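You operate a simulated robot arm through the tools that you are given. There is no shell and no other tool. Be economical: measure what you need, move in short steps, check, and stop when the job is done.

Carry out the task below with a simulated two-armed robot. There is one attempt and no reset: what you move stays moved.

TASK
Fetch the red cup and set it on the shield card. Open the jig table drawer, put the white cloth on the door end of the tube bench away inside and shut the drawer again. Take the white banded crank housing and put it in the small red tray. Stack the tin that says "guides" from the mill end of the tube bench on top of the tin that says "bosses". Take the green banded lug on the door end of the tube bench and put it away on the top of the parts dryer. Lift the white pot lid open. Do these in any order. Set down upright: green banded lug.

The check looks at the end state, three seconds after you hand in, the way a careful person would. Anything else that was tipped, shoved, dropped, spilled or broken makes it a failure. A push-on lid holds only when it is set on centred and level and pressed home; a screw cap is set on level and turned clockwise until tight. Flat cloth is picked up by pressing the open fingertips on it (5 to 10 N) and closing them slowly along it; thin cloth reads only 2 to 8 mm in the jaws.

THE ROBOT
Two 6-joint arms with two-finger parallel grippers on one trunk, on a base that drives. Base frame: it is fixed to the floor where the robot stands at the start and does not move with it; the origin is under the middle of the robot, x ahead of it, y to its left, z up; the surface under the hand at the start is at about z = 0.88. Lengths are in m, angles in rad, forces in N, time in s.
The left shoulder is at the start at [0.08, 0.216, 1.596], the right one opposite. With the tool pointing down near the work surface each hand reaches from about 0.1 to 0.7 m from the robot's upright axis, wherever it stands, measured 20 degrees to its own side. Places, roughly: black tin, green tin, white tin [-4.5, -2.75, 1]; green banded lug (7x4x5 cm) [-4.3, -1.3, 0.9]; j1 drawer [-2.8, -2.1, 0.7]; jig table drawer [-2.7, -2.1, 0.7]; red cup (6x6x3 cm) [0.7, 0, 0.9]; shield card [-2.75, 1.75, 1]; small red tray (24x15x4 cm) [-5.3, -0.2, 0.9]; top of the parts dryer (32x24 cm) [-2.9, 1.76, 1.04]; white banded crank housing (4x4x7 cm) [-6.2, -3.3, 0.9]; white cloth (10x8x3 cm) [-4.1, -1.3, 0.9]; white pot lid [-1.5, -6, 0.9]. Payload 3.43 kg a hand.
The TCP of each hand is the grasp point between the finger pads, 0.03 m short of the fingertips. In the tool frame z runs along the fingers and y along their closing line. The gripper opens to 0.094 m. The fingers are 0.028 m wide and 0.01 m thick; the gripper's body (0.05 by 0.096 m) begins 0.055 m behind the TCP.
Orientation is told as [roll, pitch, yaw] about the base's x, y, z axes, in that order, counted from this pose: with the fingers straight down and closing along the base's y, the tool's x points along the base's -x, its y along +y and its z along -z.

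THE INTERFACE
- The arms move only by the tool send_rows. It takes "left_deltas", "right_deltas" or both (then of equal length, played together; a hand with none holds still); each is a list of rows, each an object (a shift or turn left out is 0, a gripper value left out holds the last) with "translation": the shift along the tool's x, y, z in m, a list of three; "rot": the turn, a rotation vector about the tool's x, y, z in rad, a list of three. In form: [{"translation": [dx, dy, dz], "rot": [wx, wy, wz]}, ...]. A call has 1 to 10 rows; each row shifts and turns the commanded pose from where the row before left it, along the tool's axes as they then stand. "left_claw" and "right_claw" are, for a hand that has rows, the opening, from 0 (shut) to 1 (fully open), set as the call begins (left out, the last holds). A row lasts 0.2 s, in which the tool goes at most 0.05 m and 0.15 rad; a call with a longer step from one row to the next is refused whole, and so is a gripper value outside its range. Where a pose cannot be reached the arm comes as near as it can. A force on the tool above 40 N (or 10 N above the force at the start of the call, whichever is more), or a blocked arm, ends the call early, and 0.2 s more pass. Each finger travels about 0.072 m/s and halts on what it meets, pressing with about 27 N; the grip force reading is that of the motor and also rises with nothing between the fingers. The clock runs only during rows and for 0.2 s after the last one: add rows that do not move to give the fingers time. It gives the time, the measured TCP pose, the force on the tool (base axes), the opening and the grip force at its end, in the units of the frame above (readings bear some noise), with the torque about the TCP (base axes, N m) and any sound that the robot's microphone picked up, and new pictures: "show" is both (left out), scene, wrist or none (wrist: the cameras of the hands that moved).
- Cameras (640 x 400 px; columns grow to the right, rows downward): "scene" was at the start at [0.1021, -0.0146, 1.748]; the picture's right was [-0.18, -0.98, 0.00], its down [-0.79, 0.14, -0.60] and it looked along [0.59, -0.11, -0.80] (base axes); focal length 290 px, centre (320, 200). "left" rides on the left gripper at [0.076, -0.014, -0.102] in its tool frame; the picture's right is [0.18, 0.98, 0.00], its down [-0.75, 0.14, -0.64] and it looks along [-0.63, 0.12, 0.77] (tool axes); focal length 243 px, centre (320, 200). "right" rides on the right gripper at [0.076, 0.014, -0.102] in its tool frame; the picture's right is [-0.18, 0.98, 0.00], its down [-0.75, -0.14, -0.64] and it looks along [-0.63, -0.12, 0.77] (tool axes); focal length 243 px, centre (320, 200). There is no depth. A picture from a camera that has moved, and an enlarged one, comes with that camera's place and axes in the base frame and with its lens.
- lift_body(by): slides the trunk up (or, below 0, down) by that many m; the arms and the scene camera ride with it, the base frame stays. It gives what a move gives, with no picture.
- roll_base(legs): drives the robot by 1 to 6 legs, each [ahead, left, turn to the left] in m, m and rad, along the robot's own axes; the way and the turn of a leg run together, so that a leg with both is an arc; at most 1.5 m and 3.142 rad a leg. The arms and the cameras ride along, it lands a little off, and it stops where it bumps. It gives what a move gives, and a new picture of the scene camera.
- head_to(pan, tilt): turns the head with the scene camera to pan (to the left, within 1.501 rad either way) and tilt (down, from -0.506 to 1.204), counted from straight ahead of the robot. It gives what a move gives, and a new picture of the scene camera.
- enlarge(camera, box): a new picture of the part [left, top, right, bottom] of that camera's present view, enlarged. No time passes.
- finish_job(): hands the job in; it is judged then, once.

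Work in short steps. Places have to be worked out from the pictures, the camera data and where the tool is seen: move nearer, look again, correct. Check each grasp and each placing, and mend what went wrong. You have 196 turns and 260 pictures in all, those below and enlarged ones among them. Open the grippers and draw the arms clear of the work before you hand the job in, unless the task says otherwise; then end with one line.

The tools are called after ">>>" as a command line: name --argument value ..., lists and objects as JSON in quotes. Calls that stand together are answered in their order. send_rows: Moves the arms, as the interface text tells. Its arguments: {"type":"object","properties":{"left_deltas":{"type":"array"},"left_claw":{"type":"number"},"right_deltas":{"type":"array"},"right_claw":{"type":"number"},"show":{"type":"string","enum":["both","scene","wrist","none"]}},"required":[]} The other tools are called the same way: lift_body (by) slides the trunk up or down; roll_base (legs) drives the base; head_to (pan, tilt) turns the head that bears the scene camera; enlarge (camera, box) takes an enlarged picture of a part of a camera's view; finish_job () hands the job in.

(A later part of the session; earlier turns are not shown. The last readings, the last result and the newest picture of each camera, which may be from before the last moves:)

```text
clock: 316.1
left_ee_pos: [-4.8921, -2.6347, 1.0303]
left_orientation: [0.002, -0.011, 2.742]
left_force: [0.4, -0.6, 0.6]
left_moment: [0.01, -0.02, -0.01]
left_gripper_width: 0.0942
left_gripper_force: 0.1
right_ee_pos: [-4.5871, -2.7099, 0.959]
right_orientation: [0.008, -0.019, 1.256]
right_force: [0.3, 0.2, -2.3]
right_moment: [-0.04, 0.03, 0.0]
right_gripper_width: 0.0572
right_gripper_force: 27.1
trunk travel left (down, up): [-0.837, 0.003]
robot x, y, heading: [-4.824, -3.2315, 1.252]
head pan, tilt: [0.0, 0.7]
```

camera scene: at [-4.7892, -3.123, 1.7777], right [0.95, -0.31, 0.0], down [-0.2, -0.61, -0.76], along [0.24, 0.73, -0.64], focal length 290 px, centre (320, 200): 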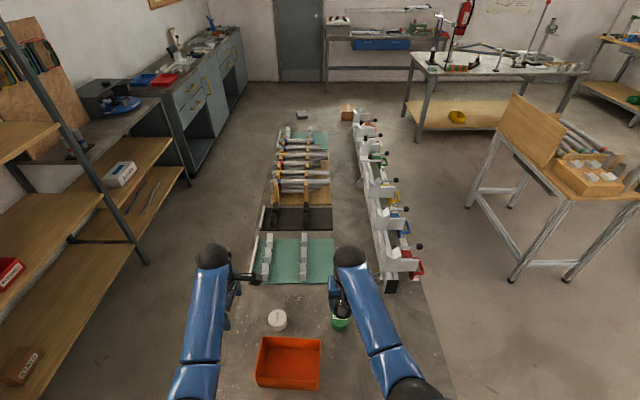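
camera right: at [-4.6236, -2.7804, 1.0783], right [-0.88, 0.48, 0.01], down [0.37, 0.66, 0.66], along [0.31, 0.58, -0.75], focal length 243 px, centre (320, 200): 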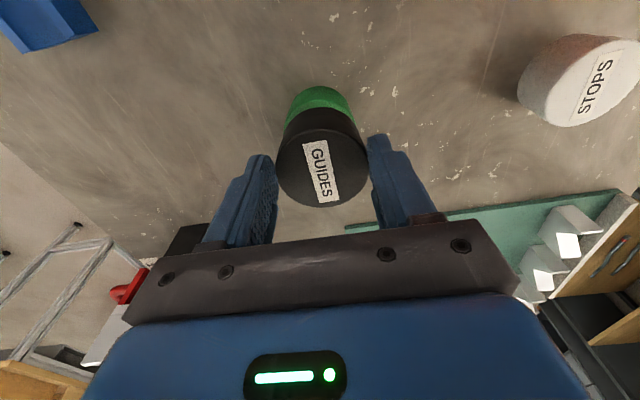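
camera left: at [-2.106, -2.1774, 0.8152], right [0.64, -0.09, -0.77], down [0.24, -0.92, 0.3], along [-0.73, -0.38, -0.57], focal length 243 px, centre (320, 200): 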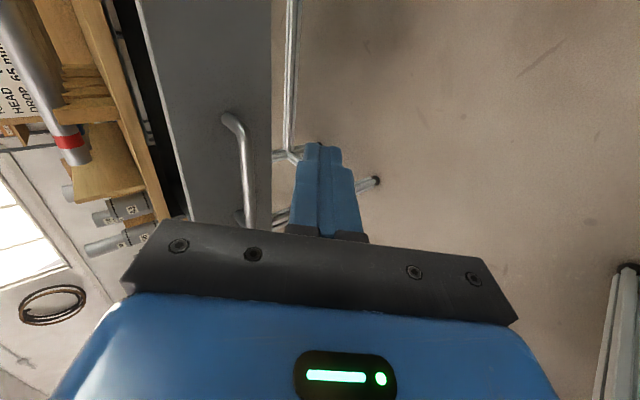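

>>> send_rows --right_deltas '[{"translation": [0, 0, 0.002]}, {"translation": [0, 0, 0.002]}, {}]' --show "none"

>>> send_rows --right_deltas '[{"translation": [0, 0, 0.002]}, {"translation": [0, 0, 0.001]}, {}]' --show "wrist"

```text
clock: 316.9
left_ee_pos: [-4.8923, -2.6354, 1.0314]
left_orientation: [0.002, -0.01, 2.743]
left_force: [0.4, -0.3, -0.9]
left_moment: [0.0, 0.01, -0.03]
left_gripper_width: 0.094
left_gripper_force: 0.1
right_ee_pos: [-4.5866, -2.7104, 0.9564]
right_orientation: [0.009, -0.025, 1.255]
right_force: [1.8, 0.1, 12.3]
right_moment: [-0.06, -0.13, -0.01]
right_gripper_width: 0.0572
right_gripper_force: 27.3
trunk travel left (down, up): [-0.837, 0.003]
robot x, y, heading: [-4.8232, -3.2289, 1.252]
head pan, tilt: [0.0, 0.7]
```

```text
clock: 317.6
left_ee_pos: [-4.8932, -2.6375, 1.0308]
left_orientation: [0.001, -0.009, 2.743]
left_force: [-0.6, -0.1, 0.3]
left_moment: [-0.02, -0.03, 0.0]
left_gripper_width: 0.0944
left_gripper_force: 0.1
right_ee_pos: [-4.5864, -2.709, 0.9553]
right_orientation: [0.01, -0.028, 1.254]
right_force: [4.0, 2.9, 30.1]
right_moment: [0.37, -0.31, -0.07]
right_gripper_width: 0.0574
right_gripper_force: 27.1
trunk travel left (down, up): [-0.837, 0.003]
robot x, y, heading: [-4.8255, -3.2311, 1.251]
head pan, tilt: [0.0, 0.7]
camera right: at [-4.6243, -2.781, 1.0558], right [-0.88, 0.48, 0.01], down [0.37, 0.65, 0.66], along [0.31, 0.59, -0.75], focal length 243 px, centre (320, 200)
```

right: 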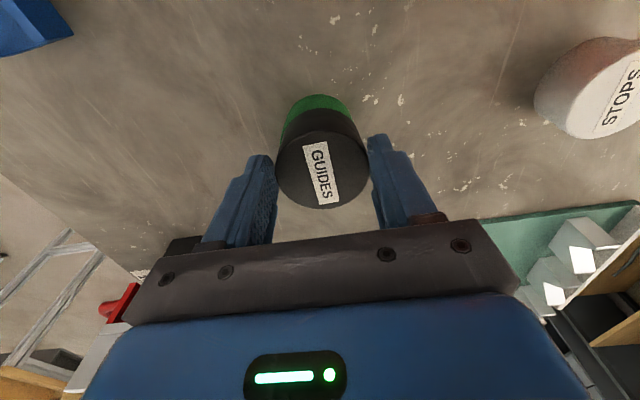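

Firm contact (30 N) and aligned. Relieve 3 mm and open, then lift.

>>> send_rows --right_deltas '[{"translation": [0, 0, -0.003]}, {}]' --show "none"

>>> send_rows --right_deltas '[{}, {}, {}]' --right_claw 0.9 --show "none"

>>> send_rows --right_deltas '[{"translation": [0, 0, -0.03]}, {"translation": [0, 0, -0.03]}, {"translation": [0, 0, -0.03]}]' --show "wrist"

```text
clock: 318.2
left_ee_pos: [-4.893, -2.6348, 1.03]
left_orientation: [0.001, -0.011, 2.744]
left_force: [-0.8, 0.2, 0.0]
left_moment: [0.02, 0.01, 0.0]
left_gripper_width: 0.094
left_gripper_force: 0.0
right_ee_pos: [-4.5878, -2.711, 0.9548]
right_orientation: [0.01, -0.022, 1.256]
right_force: [1.6, 6.5, 15.2]
right_moment: [0.73, -0.15, -0.03]
right_gripper_width: 0.0575
right_gripper_force: 27.5
trunk travel left (down, up): [-0.837, 0.003]
robot x, y, heading: [-4.8248, -3.2274, 1.249]
head pan, tilt: [0.0, 0.7]
```

```text
clock: 319.1
left_ee_pos: [-4.8917, -2.6346, 1.0297]
left_orientation: [0.001, -0.01, 2.743]
left_force: [0.3, 1.6, -0.1]
left_moment: [-0.03, 0.04, 0.0]
left_gripper_width: 0.0939
left_gripper_force: 0.0
right_ee_pos: [-4.5878, -2.7106, 0.9546]
right_orientation: [0.008, -0.018, 1.255]
right_force: [-0.4, 0.5, 1.0]
right_moment: [0.02, 0.03, 0.0]
right_gripper_width: 0.0845
right_gripper_force: 0.1
trunk travel left (down, up): [-0.837, 0.003]
robot x, y, heading: [-4.8233, -3.2304, 1.249]
head pan, tilt: [0.0, 0.7]
```

```text
clock: 319.9
left_ee_pos: [-4.8923, -2.6349, 1.03]
left_orientation: [0.001, -0.009, 2.743]
left_force: [0.4, -0.6, -0.4]
left_moment: [-0.02, 0.02, 0.02]
left_gripper_width: 0.0941
left_gripper_force: 0.0
right_ee_pos: [-4.5872, -2.7126, 1.0443]
right_orientation: [0.007, -0.017, 1.255]
right_force: [0.7, 0.0, 0.3]
right_moment: [-0.01, 0.02, -0.02]
right_gripper_width: 0.0843
right_gripper_force: 0.0
trunk travel left (down, up): [-0.837, 0.003]
robot x, y, heading: [-4.8289, -3.229, 1.25]
head pan, tilt: [0.0, 0.7]
camera right: at [-4.6244, -2.7828, 1.1464], right [-0.88, 0.48, 0.01], down [0.37, 0.66, 0.66], along [0.31, 0.58, -0.76], focal length 243 px, centre (320, 200)
```

right: 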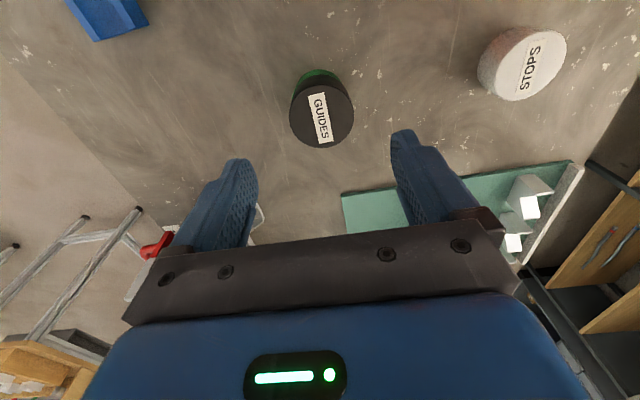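

Tins are stacked. Back off and turn toward the wall bench where the crank housing should be.

>>> roll_base --legs '[[-0.4, 0, 0], [0, 0, 1.57]]'

>>> head_to --pan 0 --tilt 0.55

```text
clock: 326.2
left_ee_pos: [-5.5464, -3.6941, 1.0298]
left_orientation: [0.003, -0.009, -1.945]
left_force: [0.2, 0.7, 0.5]
left_moment: [0.0, 0.02, 0.02]
left_gripper_width: 0.0941
left_gripper_force: 0.0
right_ee_pos: [-5.4754, -3.3873, 1.0443]
right_orientation: [0.009, -0.019, 2.851]
right_force: [0.0, 0.0, 0.5]
right_moment: [0.0, 0.03, -0.01]
right_gripper_width: 0.0842
right_gripper_force: 0.0
trunk travel left (down, up): [-0.837, 0.003]
robot x, y, heading: [-4.9547, -3.6177, 2.846]
head pan, tilt: [0.0, 0.7]
camera scene: at [-5.0634, -3.5805, 1.7777], right [0.29, 0.96, 0.0], down [0.62, -0.19, -0.76], along [-0.73, 0.22, -0.64], focal length 290 px, centre (320, 200)
```

scene: 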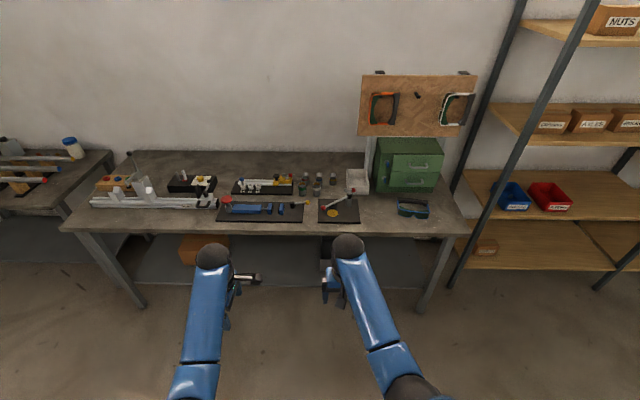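

```text
clock: 326.9
left_ee_pos: [-5.5466, -3.6953, 1.0289]
left_orientation: [0.002, -0.011, -1.944]
left_force: [-0.2, 0.4, 0.2]
left_moment: [-0.04, 0.03, -0.01]
left_gripper_width: 0.094
left_gripper_force: 0.0
right_ee_pos: [-5.4763, -3.3875, 1.0453]
right_orientation: [0.008, -0.019, 2.851]
right_force: [-0.4, 0.5, 0.2]
right_moment: [0.02, 0.01, 0.01]
right_gripper_width: 0.0847
right_gripper_force: 0.1
trunk travel left (down, up): [-0.837, 0.003]
robot x, y, heading: [-4.9494, -3.6126, 2.844]
head pan, tilt: [0.0, 0.55]
camera scene: at [-5.068, -3.5794, 1.7908], right [0.29, 0.96, 0.0], down [0.5, -0.15, -0.85], along [-0.82, 0.25, -0.52], focal length 290 px, centre (320, 200)
```

scene: 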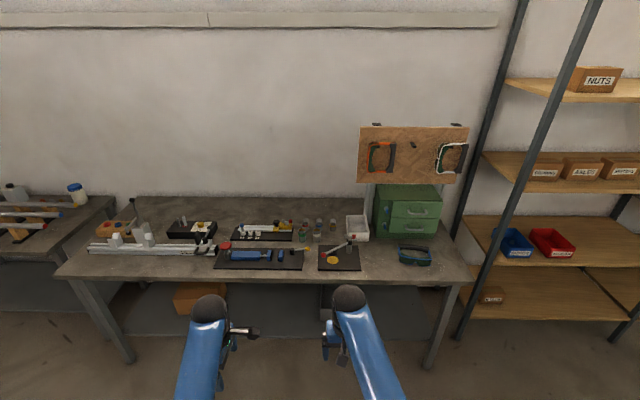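

>>> enlarge --camera "scene" --box '[280, 205, 360, 255]'

```text
8.00 times, centred on (320, 230) of scene
camera zoom: at [-5.068, -3.5794, 1.7908], right [0.29, 0.96, 0.0], down [0.5, -0.15, -0.85], along [-0.82, 0.25, -0.52], focal length 2318 px, centre (320, -40)
```

zoom: 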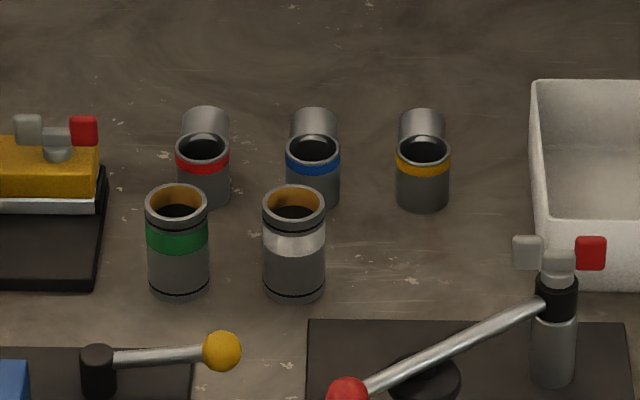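

The white-banded housing stands at ≈(-6.138,-3.27), green-banded neighbour 7 cm to its left. Retract the left hand, then drive closer.

>>> send_rows --left_deltas '[{"translation": [0, 0.04, 0]}, {"translation": [0, 0.04, 0]}, {"translation": [0, 0.04, 0.01]}, {"translation": [0, 0.03, 0.01]}]' --show "none"

>>> roll_base --legs '[[0, 0, -0.02], [0.55, 0.15, 0]]'

>>> enlarge --camera "right" --box '[0, 0, 640, 400]'

```text
clock: 327.9
left_ee_pos: [-5.4055, -3.75, 1.0112]
left_orientation: [0.001, -0.011, -1.945]
left_force: [0.9, 0.2, 0.1]
left_moment: [0.0, -0.01, 0.0]
left_gripper_width: 0.094
left_gripper_force: 0.2
right_ee_pos: [-5.4757, -3.3879, 1.0451]
right_orientation: [0.009, -0.021, 2.852]
right_force: [-0.8, 0.1, 0.4]
right_moment: [-0.02, -0.01, -0.03]
right_gripper_width: 0.0845
right_gripper_force: 0.1
trunk travel left (down, up): [-0.837, 0.003]
robot x, y, heading: [-4.9522, -3.609, 2.844]
head pan, tilt: [0.0, 0.55]
```

```text
clock: 331.6
left_ee_pos: [-5.9781, -3.7161, 1.0111]
left_orientation: [0.0, -0.011, -1.963]
left_force: [0.1, 0.1, -0.6]
left_moment: [0.0, -0.02, -0.01]
left_gripper_width: 0.0943
left_gripper_force: 0.0
right_ee_pos: [-6.0388, -3.3515, 1.0456]
right_orientation: [0.009, -0.02, 2.833]
right_force: [1.0, -0.5, -0.3]
right_moment: [-0.03, 0.01, 0.01]
right_gripper_width: 0.0845
right_gripper_force: 0.1
trunk travel left (down, up): [-0.837, 0.003]
robot x, y, heading: [-5.5214, -3.5875, 2.828]
head pan, tilt: [0.0, 0.55]
camera scene: at [-5.6332, -3.5518, 1.7911], right [0.31, 0.95, 0.0], down [0.5, -0.16, -0.85], along [-0.81, 0.26, -0.52], focal length 290 px, centre (320, 200)
```

scene: 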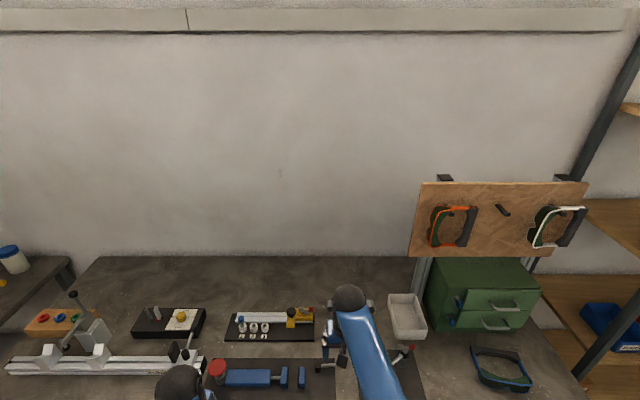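

```text
1.00 times, centred on (320, 200) of right (not enlarged: the box is as wide or as high as the picture)
camera zoom: at [-5.968, -3.3888, 1.147], right [-0.47, -0.88, 0.01], down [-0.66, 0.37, 0.66], along [-0.58, 0.3, -0.75], focal length 243 px, centre (320, 200)
```

zoom: 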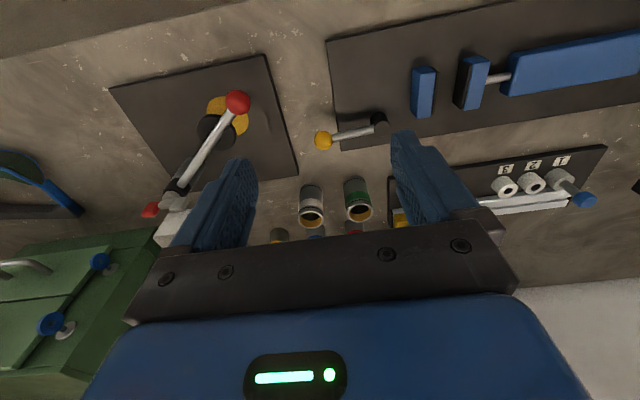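

Housing at ≈(-6.146,-3.284). Drive 5 cm closer, narrow the opening to 55 mm, and position above it.

>>> roll_base --legs '[[0.05, 0, 0]]'

>>> send_rows --right_deltas '[{"translation": [-0.0243, -0.0103, 0]}, {"translation": [-0.0243, -0.0103, 0]}, {"translation": [-0.0243, -0.0103, 0]}, {}]' --right_claw 0.59 --show "wrist"

```text
clock: 332.5
left_ee_pos: [-6.0166, -3.7019, 1.0137]
left_orientation: [-0.004, -0.011, -1.963]
left_force: [0.0, 0.3, 0.7]
left_moment: [0.02, 0.05, 0.0]
left_gripper_width: 0.094
left_gripper_force: 0.0
right_ee_pos: [-6.0782, -3.3414, 1.0489]
right_orientation: [0.01, -0.028, 2.834]
right_force: [0.6, 0.0, 0.5]
right_moment: [0.05, 0.08, -0.02]
right_gripper_width: 0.0847
right_gripper_force: 0.0
trunk travel left (down, up): [-0.837, 0.003]
robot x, y, heading: [-5.5676, -3.5712, 2.829]
head pan, tilt: [0.0, 0.55]
camera scene: at [-5.6686, -3.5414, 1.792], right [0.31, 0.95, 0.0], down [0.49, -0.16, -0.86], along [-0.82, 0.26, -0.51], focal length 290 px, centre (320, 200)
```

scene: 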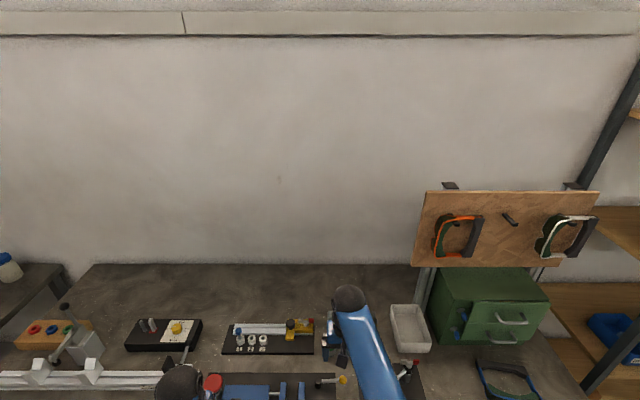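

```text
clock: 333.5
left_ee_pos: [-6.0268, -3.7001, 1.0086]
left_orientation: [0.005, -0.011, -1.963]
left_force: [0.4, 0.0, 0.0]
left_moment: [0.03, -0.06, 0.0]
left_gripper_width: 0.0939
left_gripper_force: 0.0
right_ee_pos: [-6.1478, -3.2858, 1.0461]
right_orientation: [0.009, -0.017, 2.832]
right_force: [-0.9, 0.9, -0.2]
right_moment: [0.02, 0.03, -0.01]
right_gripper_width: 0.0555
right_gripper_force: 0.2
trunk travel left (down, up): [-0.837, 0.003]
robot x, y, heading: [-5.5681, -3.5702, 2.828]
head pan, tilt: [0.0, 0.55]
camera right: at [-6.0786, -3.3223, 1.1469], right [-0.47, -0.88, 0.01], down [-0.66, 0.36, 0.65], along [-0.58, 0.3, -0.76], focal length 243 px, centre (320, 200)
```

right: 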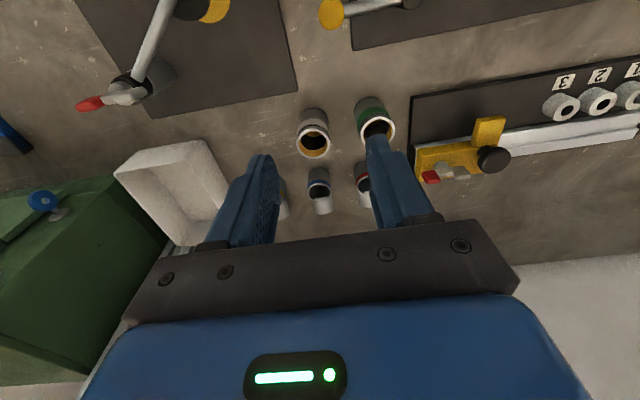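

Sizes show this bench is lower (top ≈0.80), so the housing is really at ≈(-6.206,-3.249), z 0.80–0.87. Tuck the left hand back, creep forward 6 cm, and lower the trunk 0.08 for a check.

>>> send_rows --left_deltas '[{"translation": [0, 0.035, 0.03]}, {"translation": [0, 0.035, 0.03]}, {"translation": [0, 0.035, 0.03]}]' --show "none"

>>> roll_base --legs '[[0.06, 0, 0]]'

>>> lift_body --by -0.08

>>> enlarge --camera "right" --box '[0, 0, 640, 400]'

```text
clock: 334.3
left_ee_pos: [-5.929, -3.7398, 0.9195]
left_orientation: [0.002, -0.011, -1.965]
left_force: [0.9, 0.9, 0.3]
left_moment: [0.01, -0.01, -0.02]
left_gripper_width: 0.094
left_gripper_force: 0.1
right_ee_pos: [-6.1469, -3.2872, 1.0458]
right_orientation: [0.01, -0.02, 2.833]
right_force: [-1.0, 0.4, 0.9]
right_moment: [-0.03, 0.0, 0.03]
right_gripper_width: 0.0557
right_gripper_force: 0.1
trunk travel left (down, up): [-0.837, 0.003]
robot x, y, heading: [-5.5696, -3.5713, 2.832]
head pan, tilt: [0.0, 0.55]
```

```text
clock: 335.2
left_ee_pos: [-5.9754, -3.7261, 0.9232]
left_orientation: [-0.004, -0.011, -1.963]
left_force: [0.8, 0.5, -0.6]
left_moment: [0.05, 0.05, 0.01]
left_gripper_width: 0.0941
left_gripper_force: 0.0
right_ee_pos: [-6.1944, -3.272, 1.0518]
right_orientation: [0.01, -0.029, 2.835]
right_force: [0.5, 0.1, 1.3]
right_moment: [0.02, 0.08, -0.03]
right_gripper_width: 0.0554
right_gripper_force: 0.1
trunk travel left (down, up): [-0.837, 0.003]
robot x, y, heading: [-5.6235, -3.5503, 2.829]
head pan, tilt: [0.0, 0.55]
camera scene: at [-5.7219, -3.5241, 1.7922], right [0.31, 0.95, 0.0], down [0.49, -0.16, -0.86], along [-0.82, 0.26, -0.51], focal length 290 px, centre (320, 200)
```

scene: 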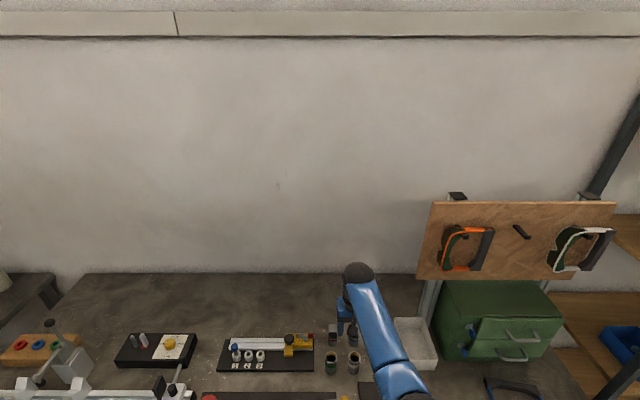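

```text
clock: 336.4
left_ee_pos: [-5.9827, -3.7239, 0.8394]
left_orientation: [0.003, -0.012, -1.961]
left_force: [0.1, -0.2, 0.9]
left_moment: [-0.01, -0.02, -0.04]
left_gripper_width: 0.0939
left_gripper_force: 0.1
right_ee_pos: [-6.203, -3.2694, 0.9672]
right_orientation: [0.009, -0.02, 2.836]
right_force: [0.7, 0.6, 0.7]
right_moment: [0.02, -0.02, 0.0]
right_gripper_width: 0.0557
right_gripper_force: 0.1
trunk travel left (down, up): [-0.757, 0.083]
robot x, y, heading: [-5.6212, -3.5552, 2.826]
head pan, tilt: [0.0, 0.55]
```

```text
1.00 times, centred on (320, 200) of right (not enlarged: the box is as wide or as high as the picture)
camera zoom: at [-6.1325, -3.3055, 1.0678], right [-0.47, -0.88, 0.01], down [-0.66, 0.36, 0.66], along [-0.58, 0.3, -0.76], focal length 243 px, centre (320, 200)
```

zoom: 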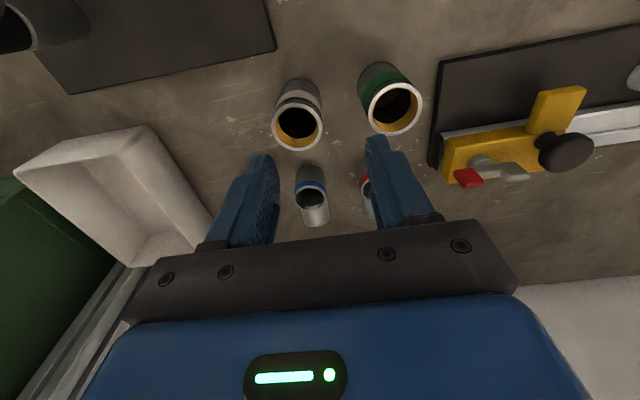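

Housing at (-6.2005,-3.249). Shift 2 cm toward it and lower 5 cm.

>>> send_rows --right_deltas '[{"translation": [-0.0038, -0.0202, 0]}, {"translation": [0, 0, 0.02]}, {"translation": [0, 0, 0.02]}]' --show "wrist"

```text
clock: 337.2
left_ee_pos: [-5.9825, -3.7219, 0.8392]
left_orientation: [0.003, -0.011, -1.962]
left_force: [0.1, -0.2, -0.1]
left_moment: [-0.02, -0.02, -0.01]
left_gripper_width: 0.0937
left_gripper_force: 0.1
right_ee_pos: [-6.2011, -3.2499, 0.9271]
right_orientation: [0.008, -0.022, 2.834]
right_force: [0.3, 1.1, -0.2]
right_moment: [-0.03, 0.07, 0.02]
right_gripper_width: 0.0555
right_gripper_force: 0.1
trunk travel left (down, up): [-0.757, 0.083]
robot x, y, heading: [-5.6233, -3.5557, 2.828]
head pan, tilt: [0.0, 0.55]
camera right: at [-6.1304, -3.2858, 1.0281], right [-0.47, -0.88, 0.01], down [-0.66, 0.36, 0.66], along [-0.58, 0.3, -0.75], focal length 243 px, centre (320, 200)
```

right: 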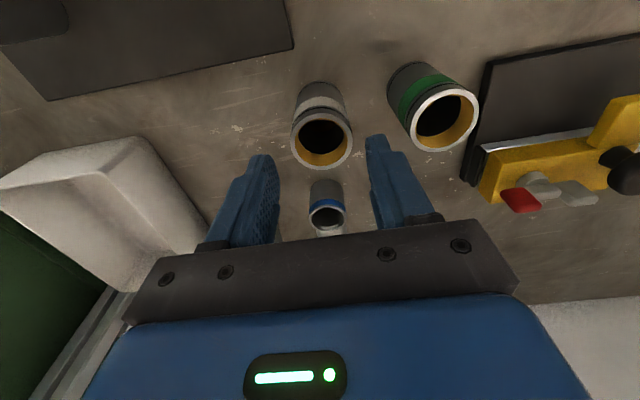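

Centred. Descend to z≈0.85 and close.

>>> send_rows --right_deltas '[{"translation": [0, 0, 0.03]}, {"translation": [0, 0, 0.03]}, {"translation": [0, 0, 0.015]}]' --show "wrist"

>>> send_rows --right_deltas '[{}, {}, {}]' --right_claw 0.2 --show "none"

```text
clock: 338.0
left_ee_pos: [-5.9843, -3.7241, 0.8388]
left_orientation: [0.003, -0.01, -1.963]
left_force: [-0.3, 0.3, -0.2]
left_moment: [0.01, 0.02, -0.01]
left_gripper_width: 0.0941
left_gripper_force: 0.1
right_ee_pos: [-6.2035, -3.2478, 0.8504]
right_orientation: [0.008, -0.019, 2.835]
right_force: [-0.1, 1.1, -0.3]
right_moment: [0.02, -0.03, 0.05]
right_gripper_width: 0.0554
right_gripper_force: 0.0
trunk travel left (down, up): [-0.757, 0.083]
robot x, y, heading: [-5.6257, -3.552, 2.826]
head pan, tilt: [0.0, 0.55]
camera right: at [-6.1324, -3.2853, 0.9523], right [-0.47, -0.88, 0.01], down [-0.66, 0.36, 0.66], along [-0.58, 0.3, -0.76], focal length 243 px, centre (320, 200)
```

right: 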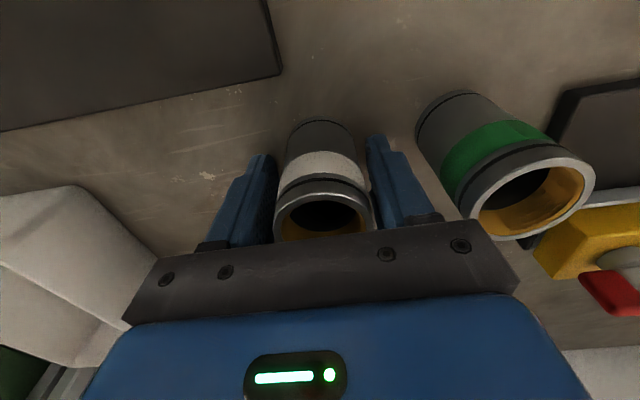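

```text
clock: 338.8
left_ee_pos: [-5.9838, -3.7236, 0.839]
left_orientation: [0.004, -0.01, -1.961]
left_force: [-0.3, -0.3, -0.2]
left_moment: [-0.03, 0.02, -0.02]
left_gripper_width: 0.094
left_gripper_force: 0.1
right_ee_pos: [-6.2018, -3.2483, 0.8505]
right_orientation: [0.008, -0.021, 2.834]
right_force: [-0.2, 0.3, 0.4]
right_moment: [-0.02, -0.03, 0.0]
right_gripper_width: 0.043
right_gripper_force: 27.2
trunk travel left (down, up): [-0.757, 0.083]
robot x, y, heading: [-5.624, -3.5559, 2.828]
head pan, tilt: [0.0, 0.55]
```

Gripped (43 mm). Lift it, raise the trunk, back off and turn to travel along the aisle toward the tray.

>>> send_rows --right_deltas '[{"translation": [0, 0, -0.04]}, {"translation": [0, 0, -0.04]}, {"translation": [0, 0, -0.03]}]' --show "wrist"

>>> lift_body --by 0.08

>>> roll_base --legs '[[-0.35, 0, 0], [0, 0, -1.57]]'

```text
clock: 339.6
left_ee_pos: [-5.9844, -3.7235, 0.8391]
left_orientation: [0.004, -0.009, -1.96]
left_force: [-0.2, 0.1, -1.1]
left_moment: [0.01, -0.03, 0.0]
left_gripper_width: 0.094
left_gripper_force: 0.2
right_ee_pos: [-6.2002, -3.2503, 0.9608]
right_orientation: [0.007, -0.019, 2.835]
right_force: [0.5, 0.7, -2.5]
right_moment: [0.0, -0.01, -0.02]
right_gripper_width: 0.0399
right_gripper_force: 27.7
trunk travel left (down, up): [-0.757, 0.083]
robot x, y, heading: [-5.6198, -3.5549, 2.827]
head pan, tilt: [0.0, 0.55]
camera right: at [-6.1297, -3.2858, 1.0623], right [-0.47, -0.88, 0.01], down [-0.66, 0.36, 0.65], along [-0.58, 0.3, -0.76], focal length 243 px, centre (320, 200)
```

right: 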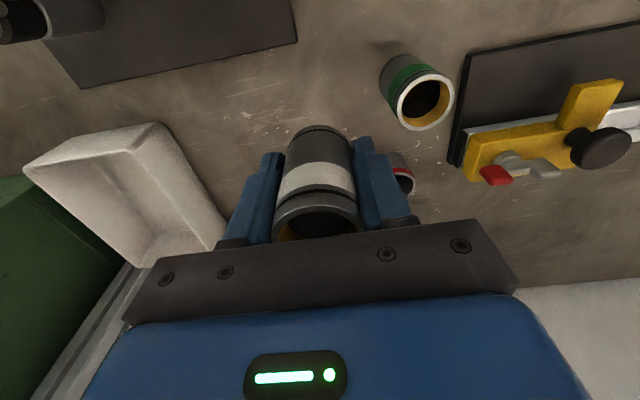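

```text
clock: 340.8
left_ee_pos: [-5.984, -3.7226, 0.9196]
left_orientation: [0.003, -0.011, -1.961]
left_force: [-0.1, -0.7, -0.5]
left_moment: [0.02, 0.0, 0.0]
left_gripper_width: 0.0939
left_gripper_force: 0.0
right_ee_pos: [-6.2003, -3.2495, 1.04]
right_orientation: [0.009, -0.019, 2.832]
right_force: [-0.9, -0.7, -0.8]
right_moment: [0.03, 0.01, -0.01]
right_gripper_width: 0.0401
right_gripper_force: 27.1
trunk travel left (down, up): [-0.837, 0.003]
robot x, y, heading: [-5.6191, -3.5534, 2.829]
head pan, tilt: [0.0, 0.55]
```

```text
clock: 346.9
left_ee_pos: [-5.4557, -3.3001, 0.9189]
left_orientation: [0.003, -0.01, 2.743]
left_force: [-0.1, 0.5, 0.1]
left_moment: [-0.03, 0.02, 0.03]
left_gripper_width: 0.094
left_gripper_force: 0.0
right_ee_pos: [-4.9809, -3.0883, 1.0399]
right_orientation: [0.009, -0.02, 1.255]
right_force: [-0.5, -0.4, -0.8]
right_moment: [0.01, -0.01, 0.01]
right_gripper_width: 0.0399
right_gripper_force: 26.7
trunk travel left (down, up): [-0.837, 0.003]
robot x, y, heading: [-5.29, -3.6607, 1.25]
head pan, tilt: [0.0, 0.55]
camera scene: at [-5.2525, -3.5491, 1.7908], right [0.95, -0.31, 0.0], down [-0.16, -0.5, -0.85], along [0.27, 0.81, -0.52], focal length 290 px, centre (320, 200)
```

scene: 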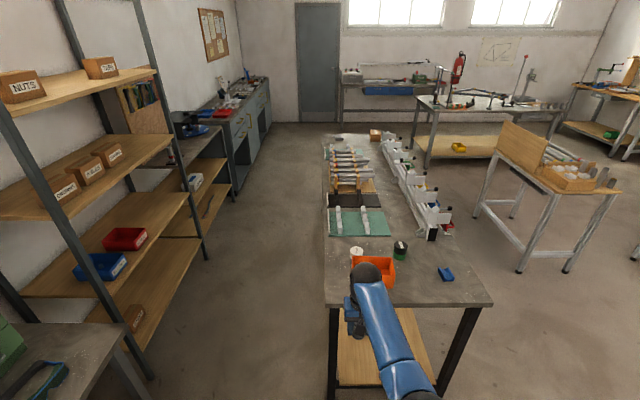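

Aisle between tube bench and shelves is clear. Strafe left 0.5 m, go forward 3.2 m.

>>> roll_base --legs '[[0, 0.5, 0], [1.4, 0, 0], [1.4, 0, 0], [0.3, 0, 0]]'

>>> head_to --pan 0.8 --tilt 0.6

```text
clock: 364.6
left_ee_pos: [-4.9788, -0.1998, 0.9205]
left_orientation: [0.003, -0.011, 2.751]
left_force: [-0.2, 0.0, 0.0]
left_moment: [0.0, -0.01, 0.0]
left_gripper_width: 0.094
left_gripper_force: 0.1
right_ee_pos: [-4.5064, 0.0156, 1.0417]
right_orientation: [0.01, -0.02, 1.263]
right_force: [-0.4, -0.8, -1.5]
right_moment: [0.01, 0.0, -0.02]
right_gripper_width: 0.0402
right_gripper_force: 27.4
trunk travel left (down, up): [-0.837, 0.003]
robot x, y, heading: [-4.813, -0.5571, 1.26]
head pan, tilt: [0.0, 0.55]
camera scene: at [-4.775, -0.4504, 1.7912], right [0.95, -0.31, 0.0], down [-0.16, -0.49, -0.85], along [0.26, 0.81, -0.52], focal length 290 px, centre (320, 200)
```

scene: 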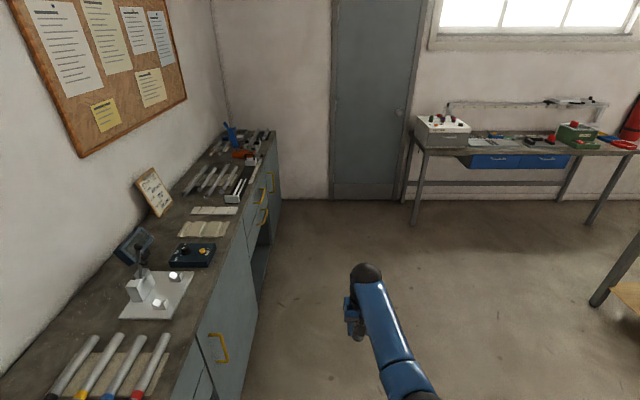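

```text
clock: 365.8
left_ee_pos: [-4.9784, -0.1987, 0.919]
left_orientation: [0.006, -0.01, 2.751]
left_force: [0.1, -0.2, -0.6]
left_moment: [-0.01, 0.04, 0.0]
left_gripper_width: 0.0941
left_gripper_force: 0.3
right_ee_pos: [-4.5041, 0.0175, 1.0405]
right_orientation: [0.009, -0.02, 1.264]
right_force: [-0.2, 0.0, -0.6]
right_moment: [0.0, 0.02, -0.03]
right_gripper_width: 0.0402
right_gripper_force: 26.0
trunk travel left (down, up): [-0.837, 0.003]
robot x, y, heading: [-4.8119, -0.558, 1.261]
head pan, tilt: [0.799, 0.6]
camera scene: at [-4.8426, -0.4535, 1.7863], right [0.88, 0.47, 0.0], down [0.26, -0.5, -0.82], along [-0.39, 0.73, -0.57], focal length 290 px, centre (320, 200)
```

scene: 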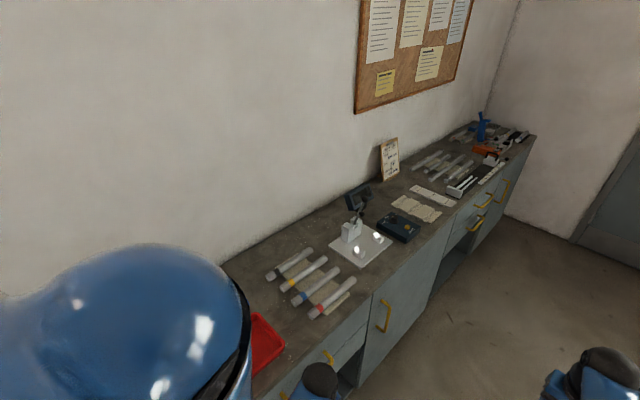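

The red tray is just to my left on the cabinet. Strafe right for clearance, turn left to face the cabinet.

>>> roll_base --legs '[[0, -0.28, 0], [0, 0, 1.56]]'

>>> head_to --pan -0.1 --tilt 0.75

```text
clock: 371.6
left_ee_pos: [-4.9027, -0.8106, 0.9199]
left_orientation: [0.005, -0.01, -1.974]
left_force: [0.0, -0.3, -0.5]
left_moment: [0.0, 0.01, 0.01]
left_gripper_width: 0.0941
left_gripper_force: 0.1
right_ee_pos: [-5.115, -0.3345, 1.04]
right_orientation: [0.008, -0.019, 2.822]
right_force: [-0.4, -0.8, -0.6]
right_moment: [0.0, 0.01, 0.03]
right_gripper_width: 0.04
right_gripper_force: 27.2
trunk travel left (down, up): [-0.837, 0.003]
robot x, y, heading: [-4.5407, -0.6471, 2.818]
head pan, tilt: [0.799, 0.6]
camera scene: at [-4.6487, -0.6785, 1.7863], right [-0.46, 0.89, 0.0], down [0.5, 0.26, -0.83], along [-0.73, -0.38, -0.56], focal length 290 px, centre (320, 200)
```

scene: 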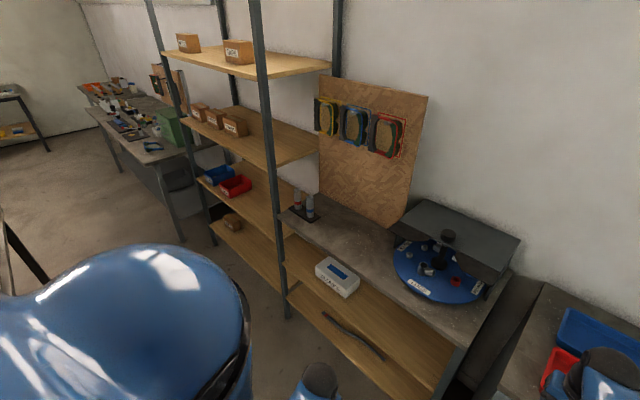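

```text
clock: 372.8
left_ee_pos: [-4.9022, -0.8113, 0.9198]
left_orientation: [0.005, -0.012, -1.974]
left_force: [0.0, -0.1, 0.2]
left_moment: [-0.03, -0.02, -0.03]
left_gripper_width: 0.0939
left_gripper_force: 0.1
right_ee_pos: [-5.1136, -0.3343, 1.0398]
right_orientation: [0.008, -0.019, 2.822]
right_force: [0.6, -0.1, -0.9]
right_moment: [-0.03, 0.01, 0.0]
right_gripper_width: 0.04
right_gripper_force: 27.3
trunk travel left (down, up): [-0.837, 0.003]
robot x, y, heading: [-4.5437, -0.652, 2.819]
head pan, tilt: [-0.099, 0.75]
camera scene: at [-4.6458, -0.6043, 1.7734], right [0.41, 0.91, 0.0], down [0.62, -0.28, -0.73], along [-0.67, 0.3, -0.68], focal length 290 px, centre (320, 200)
```

scene: 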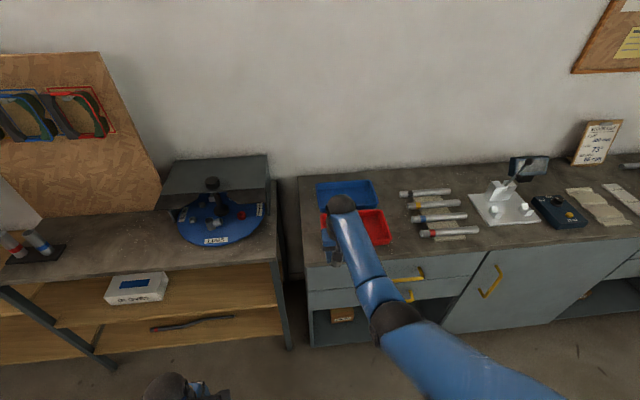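

Red tray centre ≈(-5.305,-0.155). Drive forward 0.28 m and move the right hand over the tray.

>>> roll_base --legs '[[0.28, 0, 0]]'

>>> send_rows --right_deltas '[{"translation": [0.015, -0.035, 0]}, {"translation": [0.015, -0.035, 0]}, {"translation": [0.015, -0.035, 0]}]' --show "wrist"

```text
clock: 374.7
left_ee_pos: [-5.1667, -0.7219, 0.9202]
left_orientation: [0.002, -0.01, -1.973]
left_force: [0.1, 0.2, 0.3]
left_moment: [-0.01, 0.01, -0.01]
left_gripper_width: 0.0939
left_gripper_force: 0.1
right_ee_pos: [-5.3771, -0.2465, 1.0426]
right_orientation: [0.008, -0.021, 2.82]
right_force: [-0.6, 0.0, -1.4]
right_moment: [0.01, 0.0, -0.02]
right_gripper_width: 0.0398
right_gripper_force: 27.2
trunk travel left (down, up): [-0.837, 0.003]
robot x, y, heading: [-4.8059, -0.5577, 2.821]
head pan, tilt: [-0.099, 0.75]
camera scene: at [-4.9072, -0.5164, 1.7738], right [0.41, 0.91, 0.0], down [0.62, -0.28, -0.73], along [-0.67, 0.3, -0.68], focal length 290 px, centre (320, 200)
```

scene: 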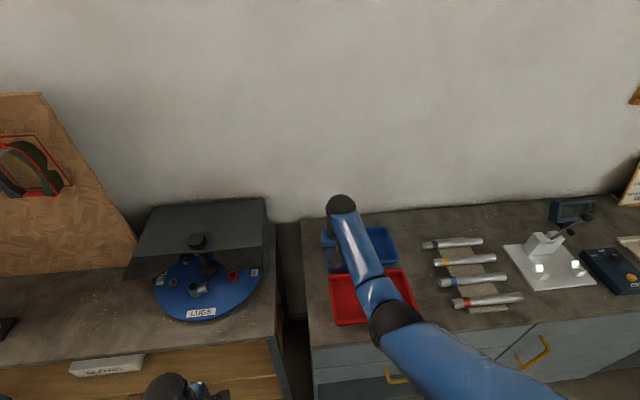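

```text
clock: 375.5
left_ee_pos: [-5.1682, -0.7211, 0.9198]
left_orientation: [0.005, -0.01, -1.974]
left_force: [-0.2, 0.7, 0.4]
left_moment: [-0.02, -0.04, 0.01]
left_gripper_width: 0.0941
left_gripper_force: 0.0
right_ee_pos: [-5.3033, -0.1601, 1.0391]
right_orientation: [0.009, -0.02, 2.822]
right_force: [-0.9, 1.0, -1.4]
right_moment: [0.02, -0.01, 0.02]
right_gripper_width: 0.0401
right_gripper_force: 26.5
trunk travel left (down, up): [-0.837, 0.003]
robot x, y, heading: [-4.8101, -0.5556, 2.817]
head pan, tilt: [-0.099, 0.75]
camera right: at [-5.233, -0.1972, 1.1407], right [-0.48, -0.88, 0.01], down [-0.66, 0.37, 0.66], along [-0.58, 0.31, -0.76], focal length 243 px, centre (320, 200)
```

right: 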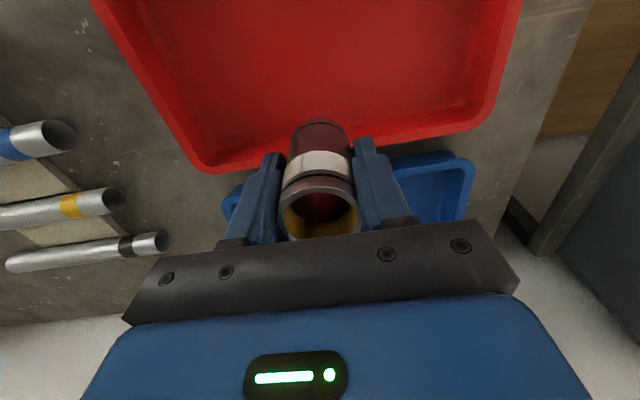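

Tray scale shows its rim at z≈0.96 (cabinet top ≈0.92). Tray centre ≈(-5.26,-0.184): shift there and lower.

>>> send_rows --right_deltas '[{"translation": [0.021, 0.005, 0]}, {"translation": [0.021, 0.004, 0]}, {"translation": [0, 0, 0.025]}, {"translation": [0, 0, 0.02]}]' --show "wrist"

```text
clock: 376.5
left_ee_pos: [-5.1682, -0.7215, 0.9191]
left_orientation: [0.004, -0.01, -1.973]
left_force: [-0.5, -1.0, 0.6]
left_moment: [0.02, -0.02, 0.02]
left_gripper_width: 0.0942
left_gripper_force: 0.0
right_ee_pos: [-5.2688, -0.1816, 0.9912]
right_orientation: [0.01, -0.018, 2.823]
right_force: [0.9, -0.6, -1.5]
right_moment: [-0.02, -0.02, 0.03]
right_gripper_width: 0.0401
right_gripper_force: 27.4
trunk travel left (down, up): [-0.837, 0.003]
robot x, y, heading: [-4.8046, -0.5581, 2.817]
head pan, tilt: [-0.099, 0.75]
camera right: at [-5.199, -0.219, 1.0934], right [-0.48, -0.88, 0.01], down [-0.66, 0.37, 0.65], along [-0.58, 0.31, -0.76], focal length 243 px, centre (320, 200)
```

right: 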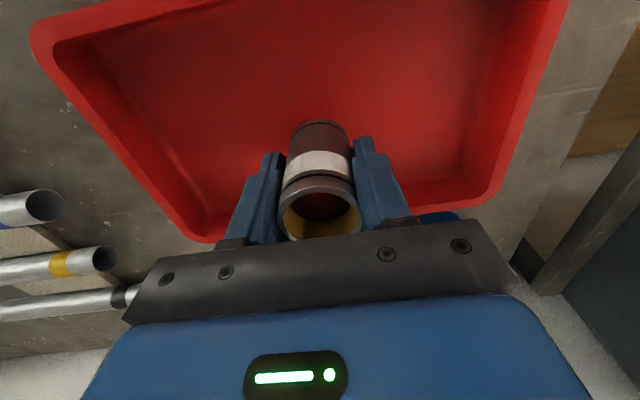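

>>> send_rows --right_deltas '[{"translation": [0, 0, 0.008]}, {"translation": [0, 0, 0.006]}, {}]' --show "none"

>>> send_rows --right_deltas '[{"translation": [0, 0, 0.006]}, {"translation": [0, 0, 0.006]}, {}]' --show "none"

```text
clock: 377.3
left_ee_pos: [-5.1689, -0.7215, 0.9195]
left_orientation: [0.004, -0.01, -1.974]
left_force: [-0.4, -0.2, 0.3]
left_moment: [0.03, 0.0, -0.05]
left_gripper_width: 0.0946
left_gripper_force: 0.0
right_ee_pos: [-5.2677, -0.1821, 0.9796]
right_orientation: [0.008, -0.018, 2.822]
right_force: [0.0, 0.9, -1.5]
right_moment: [-0.02, 0.03, 0.01]
right_gripper_width: 0.0403
right_gripper_force: 27.2
trunk travel left (down, up): [-0.837, 0.003]
robot x, y, heading: [-4.8068, -0.5595, 2.813]
head pan, tilt: [-0.099, 0.75]
```

```text
clock: 378.1
left_ee_pos: [-5.168, -0.7224, 0.9202]
left_orientation: [0.003, -0.008, -1.974]
left_force: [-0.2, 0.4, -0.4]
left_moment: [0.01, -0.03, -0.03]
left_gripper_width: 0.0942
left_gripper_force: 0.0
right_ee_pos: [-5.269, -0.1816, 0.9678]
right_orientation: [0.009, -0.021, 2.823]
right_force: [-0.5, 0.9, 7.6]
right_moment: [0.19, -0.04, 0.0]
right_gripper_width: 0.04
right_gripper_force: 27.1
trunk travel left (down, up): [-0.837, 0.003]
robot x, y, heading: [-4.8108, -0.5576, 2.815]
head pan, tilt: [-0.099, 0.75]
```

Contact (≈8 N). One more millimetre, then open and lift.

>>> send_rows --right_deltas '[{"translation": [0, 0, 0.001]}, {}, {}, {}]' --right_claw 0.75 --show "none"

>>> send_rows --right_deltas '[{"translation": [0, 0, -0.03]}, {"translation": [0, 0, -0.04]}, {"translation": [0, 0, -0.04]}]' --show "wrist"

```text
clock: 379.1
left_ee_pos: [-5.168, -0.7213, 0.9195]
left_orientation: [0.006, -0.012, -1.974]
left_force: [-0.2, 0.4, -0.8]
left_moment: [0.0, -0.01, -0.03]
left_gripper_width: 0.0936
left_gripper_force: 0.0
right_ee_pos: [-5.2695, -0.1805, 0.9646]
right_orientation: [0.008, -0.019, 2.823]
right_force: [-0.1, -1.0, 0.6]
right_moment: [-0.03, 0.02, 0.01]
right_gripper_width: 0.0705
right_gripper_force: 0.0
trunk travel left (down, up): [-0.837, 0.003]
robot x, y, heading: [-4.8051, -0.5561, 2.812]
head pan, tilt: [-0.099, 0.75]
```

```text
clock: 379.9
left_ee_pos: [-5.1683, -0.7212, 0.9197]
left_orientation: [0.006, -0.011, -1.973]
left_force: [-0.1, -0.1, -0.4]
left_moment: [0.0, -0.02, 0.0]
left_gripper_width: 0.0939
left_gripper_force: 0.1
right_ee_pos: [-5.2657, -0.1827, 1.0776]
right_orientation: [0.008, -0.017, 2.821]
right_force: [0.3, 0.2, 0.4]
right_moment: [0.02, -0.02, 0.02]
right_gripper_width: 0.0703
right_gripper_force: 0.0
trunk travel left (down, up): [-0.837, 0.003]
robot x, y, heading: [-4.8057, -0.5578, 2.816]
head pan, tilt: [-0.099, 0.75]
camera right: at [-5.1963, -0.2192, 1.1787], right [-0.48, -0.88, 0.01], down [-0.66, 0.37, 0.65], along [-0.58, 0.31, -0.76], focal length 243 px, centre (320, 200)
```

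right: 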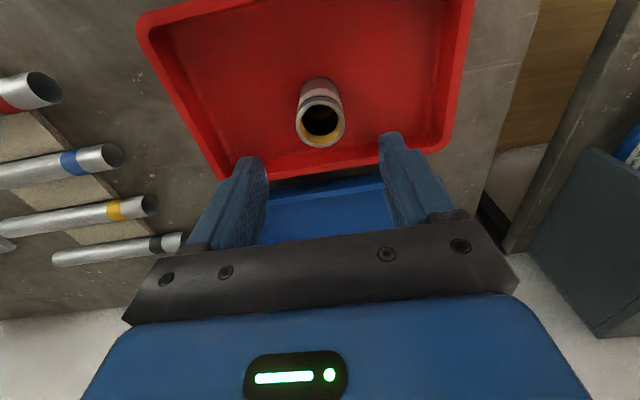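

Housing stands in the tray. Retract the hand, then drive toward the pot: first back out and along the aisle to the far side.

>>> send_rows --right_deltas '[{"translation": [0.04, 0, 0.0]}, {"translation": [0.04, 0, 0.015]}, {"translation": [0.04, 0, 0.015]}]' --right_claw 1 --show "none"

>>> roll_base --legs '[[-0.5, 0, 0], [0, -0.28, 0], [0, 0, 3.14], [1.4, 0, 0], [1.4, 0, 0], [0.9, 0, 0]]'

>>> head_to --pan -0.6 --tilt 0.35

```text
clock: 380.7
left_ee_pos: [-5.1687, -0.7215, 0.9206]
left_orientation: [0.003, -0.01, -1.974]
left_force: [-0.3, 0.7, 0.2]
left_moment: [0.02, 0.03, 0.01]
left_gripper_width: 0.094
left_gripper_force: 0.1
right_ee_pos: [-5.1543, -0.2197, 1.0373]
right_orientation: [0.009, -0.022, 2.821]
right_force: [-0.2, -0.2, 0.0]
right_moment: [0.03, -0.01, -0.02]
right_gripper_width: 0.0945
right_gripper_force: 0.1
right hand out of reach, approached as far as the arm can: row 1
trunk travel left (down, up): [-0.837, 0.003]
robot x, y, heading: [-4.8057, -0.5572, 2.814]
head pan, tilt: [-0.099, 0.75]
```

```text
clock: 383.1
left_ee_pos: [-4.8153, -0.8311, 0.9171]
left_orientation: [0.006, -0.003, -2.0]
left_force: [-0.5, 0.6, 0.2]
left_moment: [0.04, -0.03, 0.0]
left_gripper_width: 0.0941
left_gripper_force: 0.1
right_ee_pos: [-4.7901, -0.3288, 1.0372]
right_orientation: [0.003, -0.017, 2.798]
right_force: [-0.5, -1.2, 0.8]
right_moment: [0.03, -0.01, 0.0]
right_gripper_width: 0.0939
right_gripper_force: 0.0
trunk travel left (down, up): [-0.837, 0.003]
robot x, y, heading: [-4.4455, -0.6719, 2.795]
head pan, tilt: [-0.099, 0.75]
stopped in leg 1: the robot was blocked; the commanded pose is now the measured one
camera scene: at [-4.5561, -0.6336, 1.773], right [0.43, 0.9, 0.01], down [0.62, -0.29, -0.73], along [-0.66, 0.32, -0.68], focal length 290 px, centre (320, 200)
```

scene: 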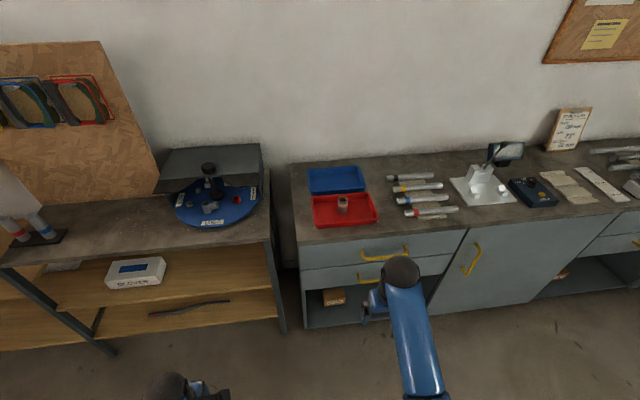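

```text
clock: 384.0
left_ee_pos: [-4.8073, -0.8271, 0.9196]
left_orientation: [0.0, -0.009, -2.0]
left_force: [0.3, 0.3, 0.5]
left_moment: [-0.01, 0.05, 0.01]
left_gripper_width: 0.0937
left_gripper_force: 0.0
right_ee_pos: [-4.7832, -0.3233, 1.038]
right_orientation: [0.008, -0.023, 2.797]
right_force: [0.0, 0.9, 0.6]
right_moment: [0.03, -0.01, 0.01]
right_gripper_width: 0.094
right_gripper_force: 0.0
trunk travel left (down, up): [-0.837, 0.003]
robot x, y, heading: [-4.441, -0.6725, 2.791]
head pan, tilt: [-0.6, 0.351]
camera scene: at [-4.523, -0.5869, 1.8092], right [0.81, 0.58, 0.0], down [0.2, -0.28, -0.94], along [-0.55, 0.76, -0.34], focal length 290 px, centre (320, 200)
```

scene: 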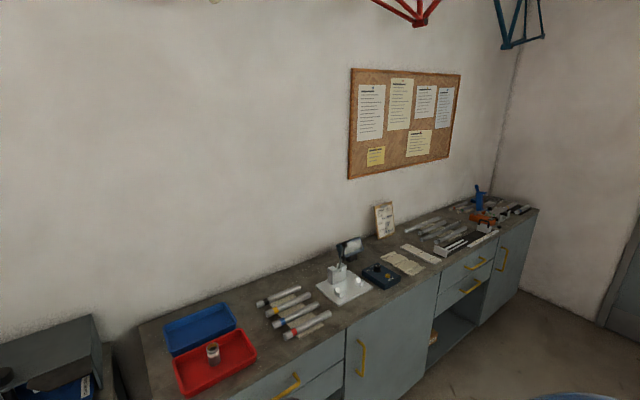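

I bumped (likely the tube bench corner). Move right first to clear it, then check the stack of tins on the bench.

>>> roll_base --legs '[[0.05, 0, 0], [0, -0.35, 0], [-0.4, 0, 0]]'

>>> head_to --pan 1.5 --tilt 0.45

```text
clock: 388.9
left_ee_pos: [-4.3624, -0.6134, 0.918]
left_orientation: [0.007, -0.007, -1.992]
left_force: [-0.7, -0.3, 0.0]
left_moment: [-0.02, -0.03, -0.03]
left_gripper_width: 0.0942
left_gripper_force: 0.0
right_ee_pos: [-4.342, -0.113, 1.0367]
right_orientation: [0.009, -0.018, 2.807]
right_force: [0.2, 0.2, -0.9]
right_moment: [0.02, -0.04, -0.02]
right_gripper_width: 0.0942
right_gripper_force: 0.1
trunk travel left (down, up): [-0.837, 0.003]
robot x, y, heading: [-3.9957, -0.4574, 2.802]
head pan, tilt: [-0.6, 0.351]
camera scene: at [-4.0839, -0.3721, 1.8088], right [0.81, 0.59, 0.0], down [0.2, -0.28, -0.94], along [-0.55, 0.76, -0.35], focal length 290 px, centre (320, 200)
```

scene: 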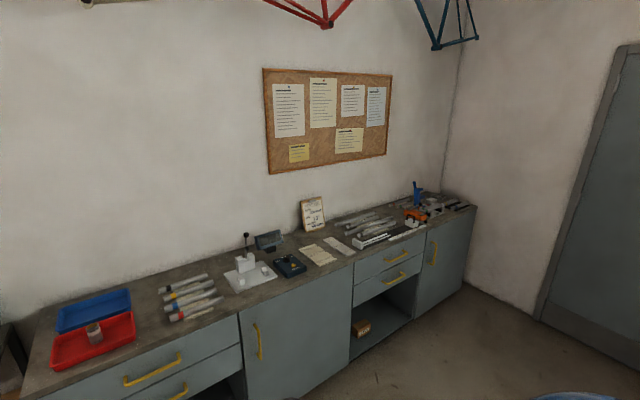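

```text
clock: 390.9
left_ee_pos: [-4.3605, -0.615, 0.9189]
left_orientation: [0.003, -0.009, -1.992]
left_force: [-0.2, 0.0, 0.1]
left_moment: [0.03, -0.02, 0.01]
left_gripper_width: 0.094
left_gripper_force: 0.0
right_ee_pos: [-4.3405, -0.1126, 1.0382]
right_orientation: [0.007, -0.019, 2.805]
right_force: [0.7, -0.7, -0.1]
right_moment: [-0.01, -0.01, -0.02]
right_gripper_width: 0.0939
right_gripper_force: 0.2
trunk travel left (down, up): [-0.837, 0.003]
robot x, y, heading: [-3.9957, -0.4556, 2.805]
head pan, tilt: [1.499, 0.45]
camera scene: at [-4.0624, -0.5326, 1.7999], right [-0.92, 0.4, 0.0], down [0.18, 0.4, -0.9], along [-0.36, -0.82, -0.44], focal length 290 px, centre (320, 200)
```

scene: 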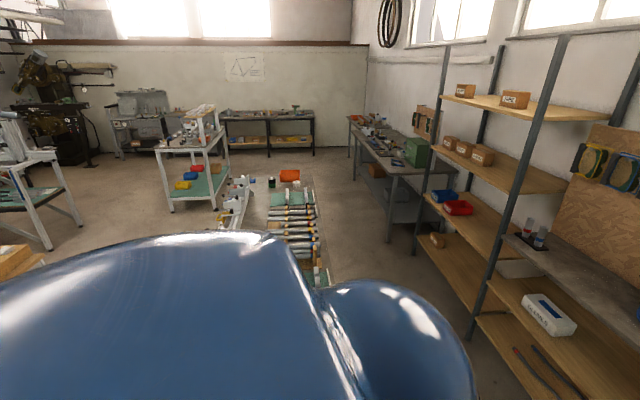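

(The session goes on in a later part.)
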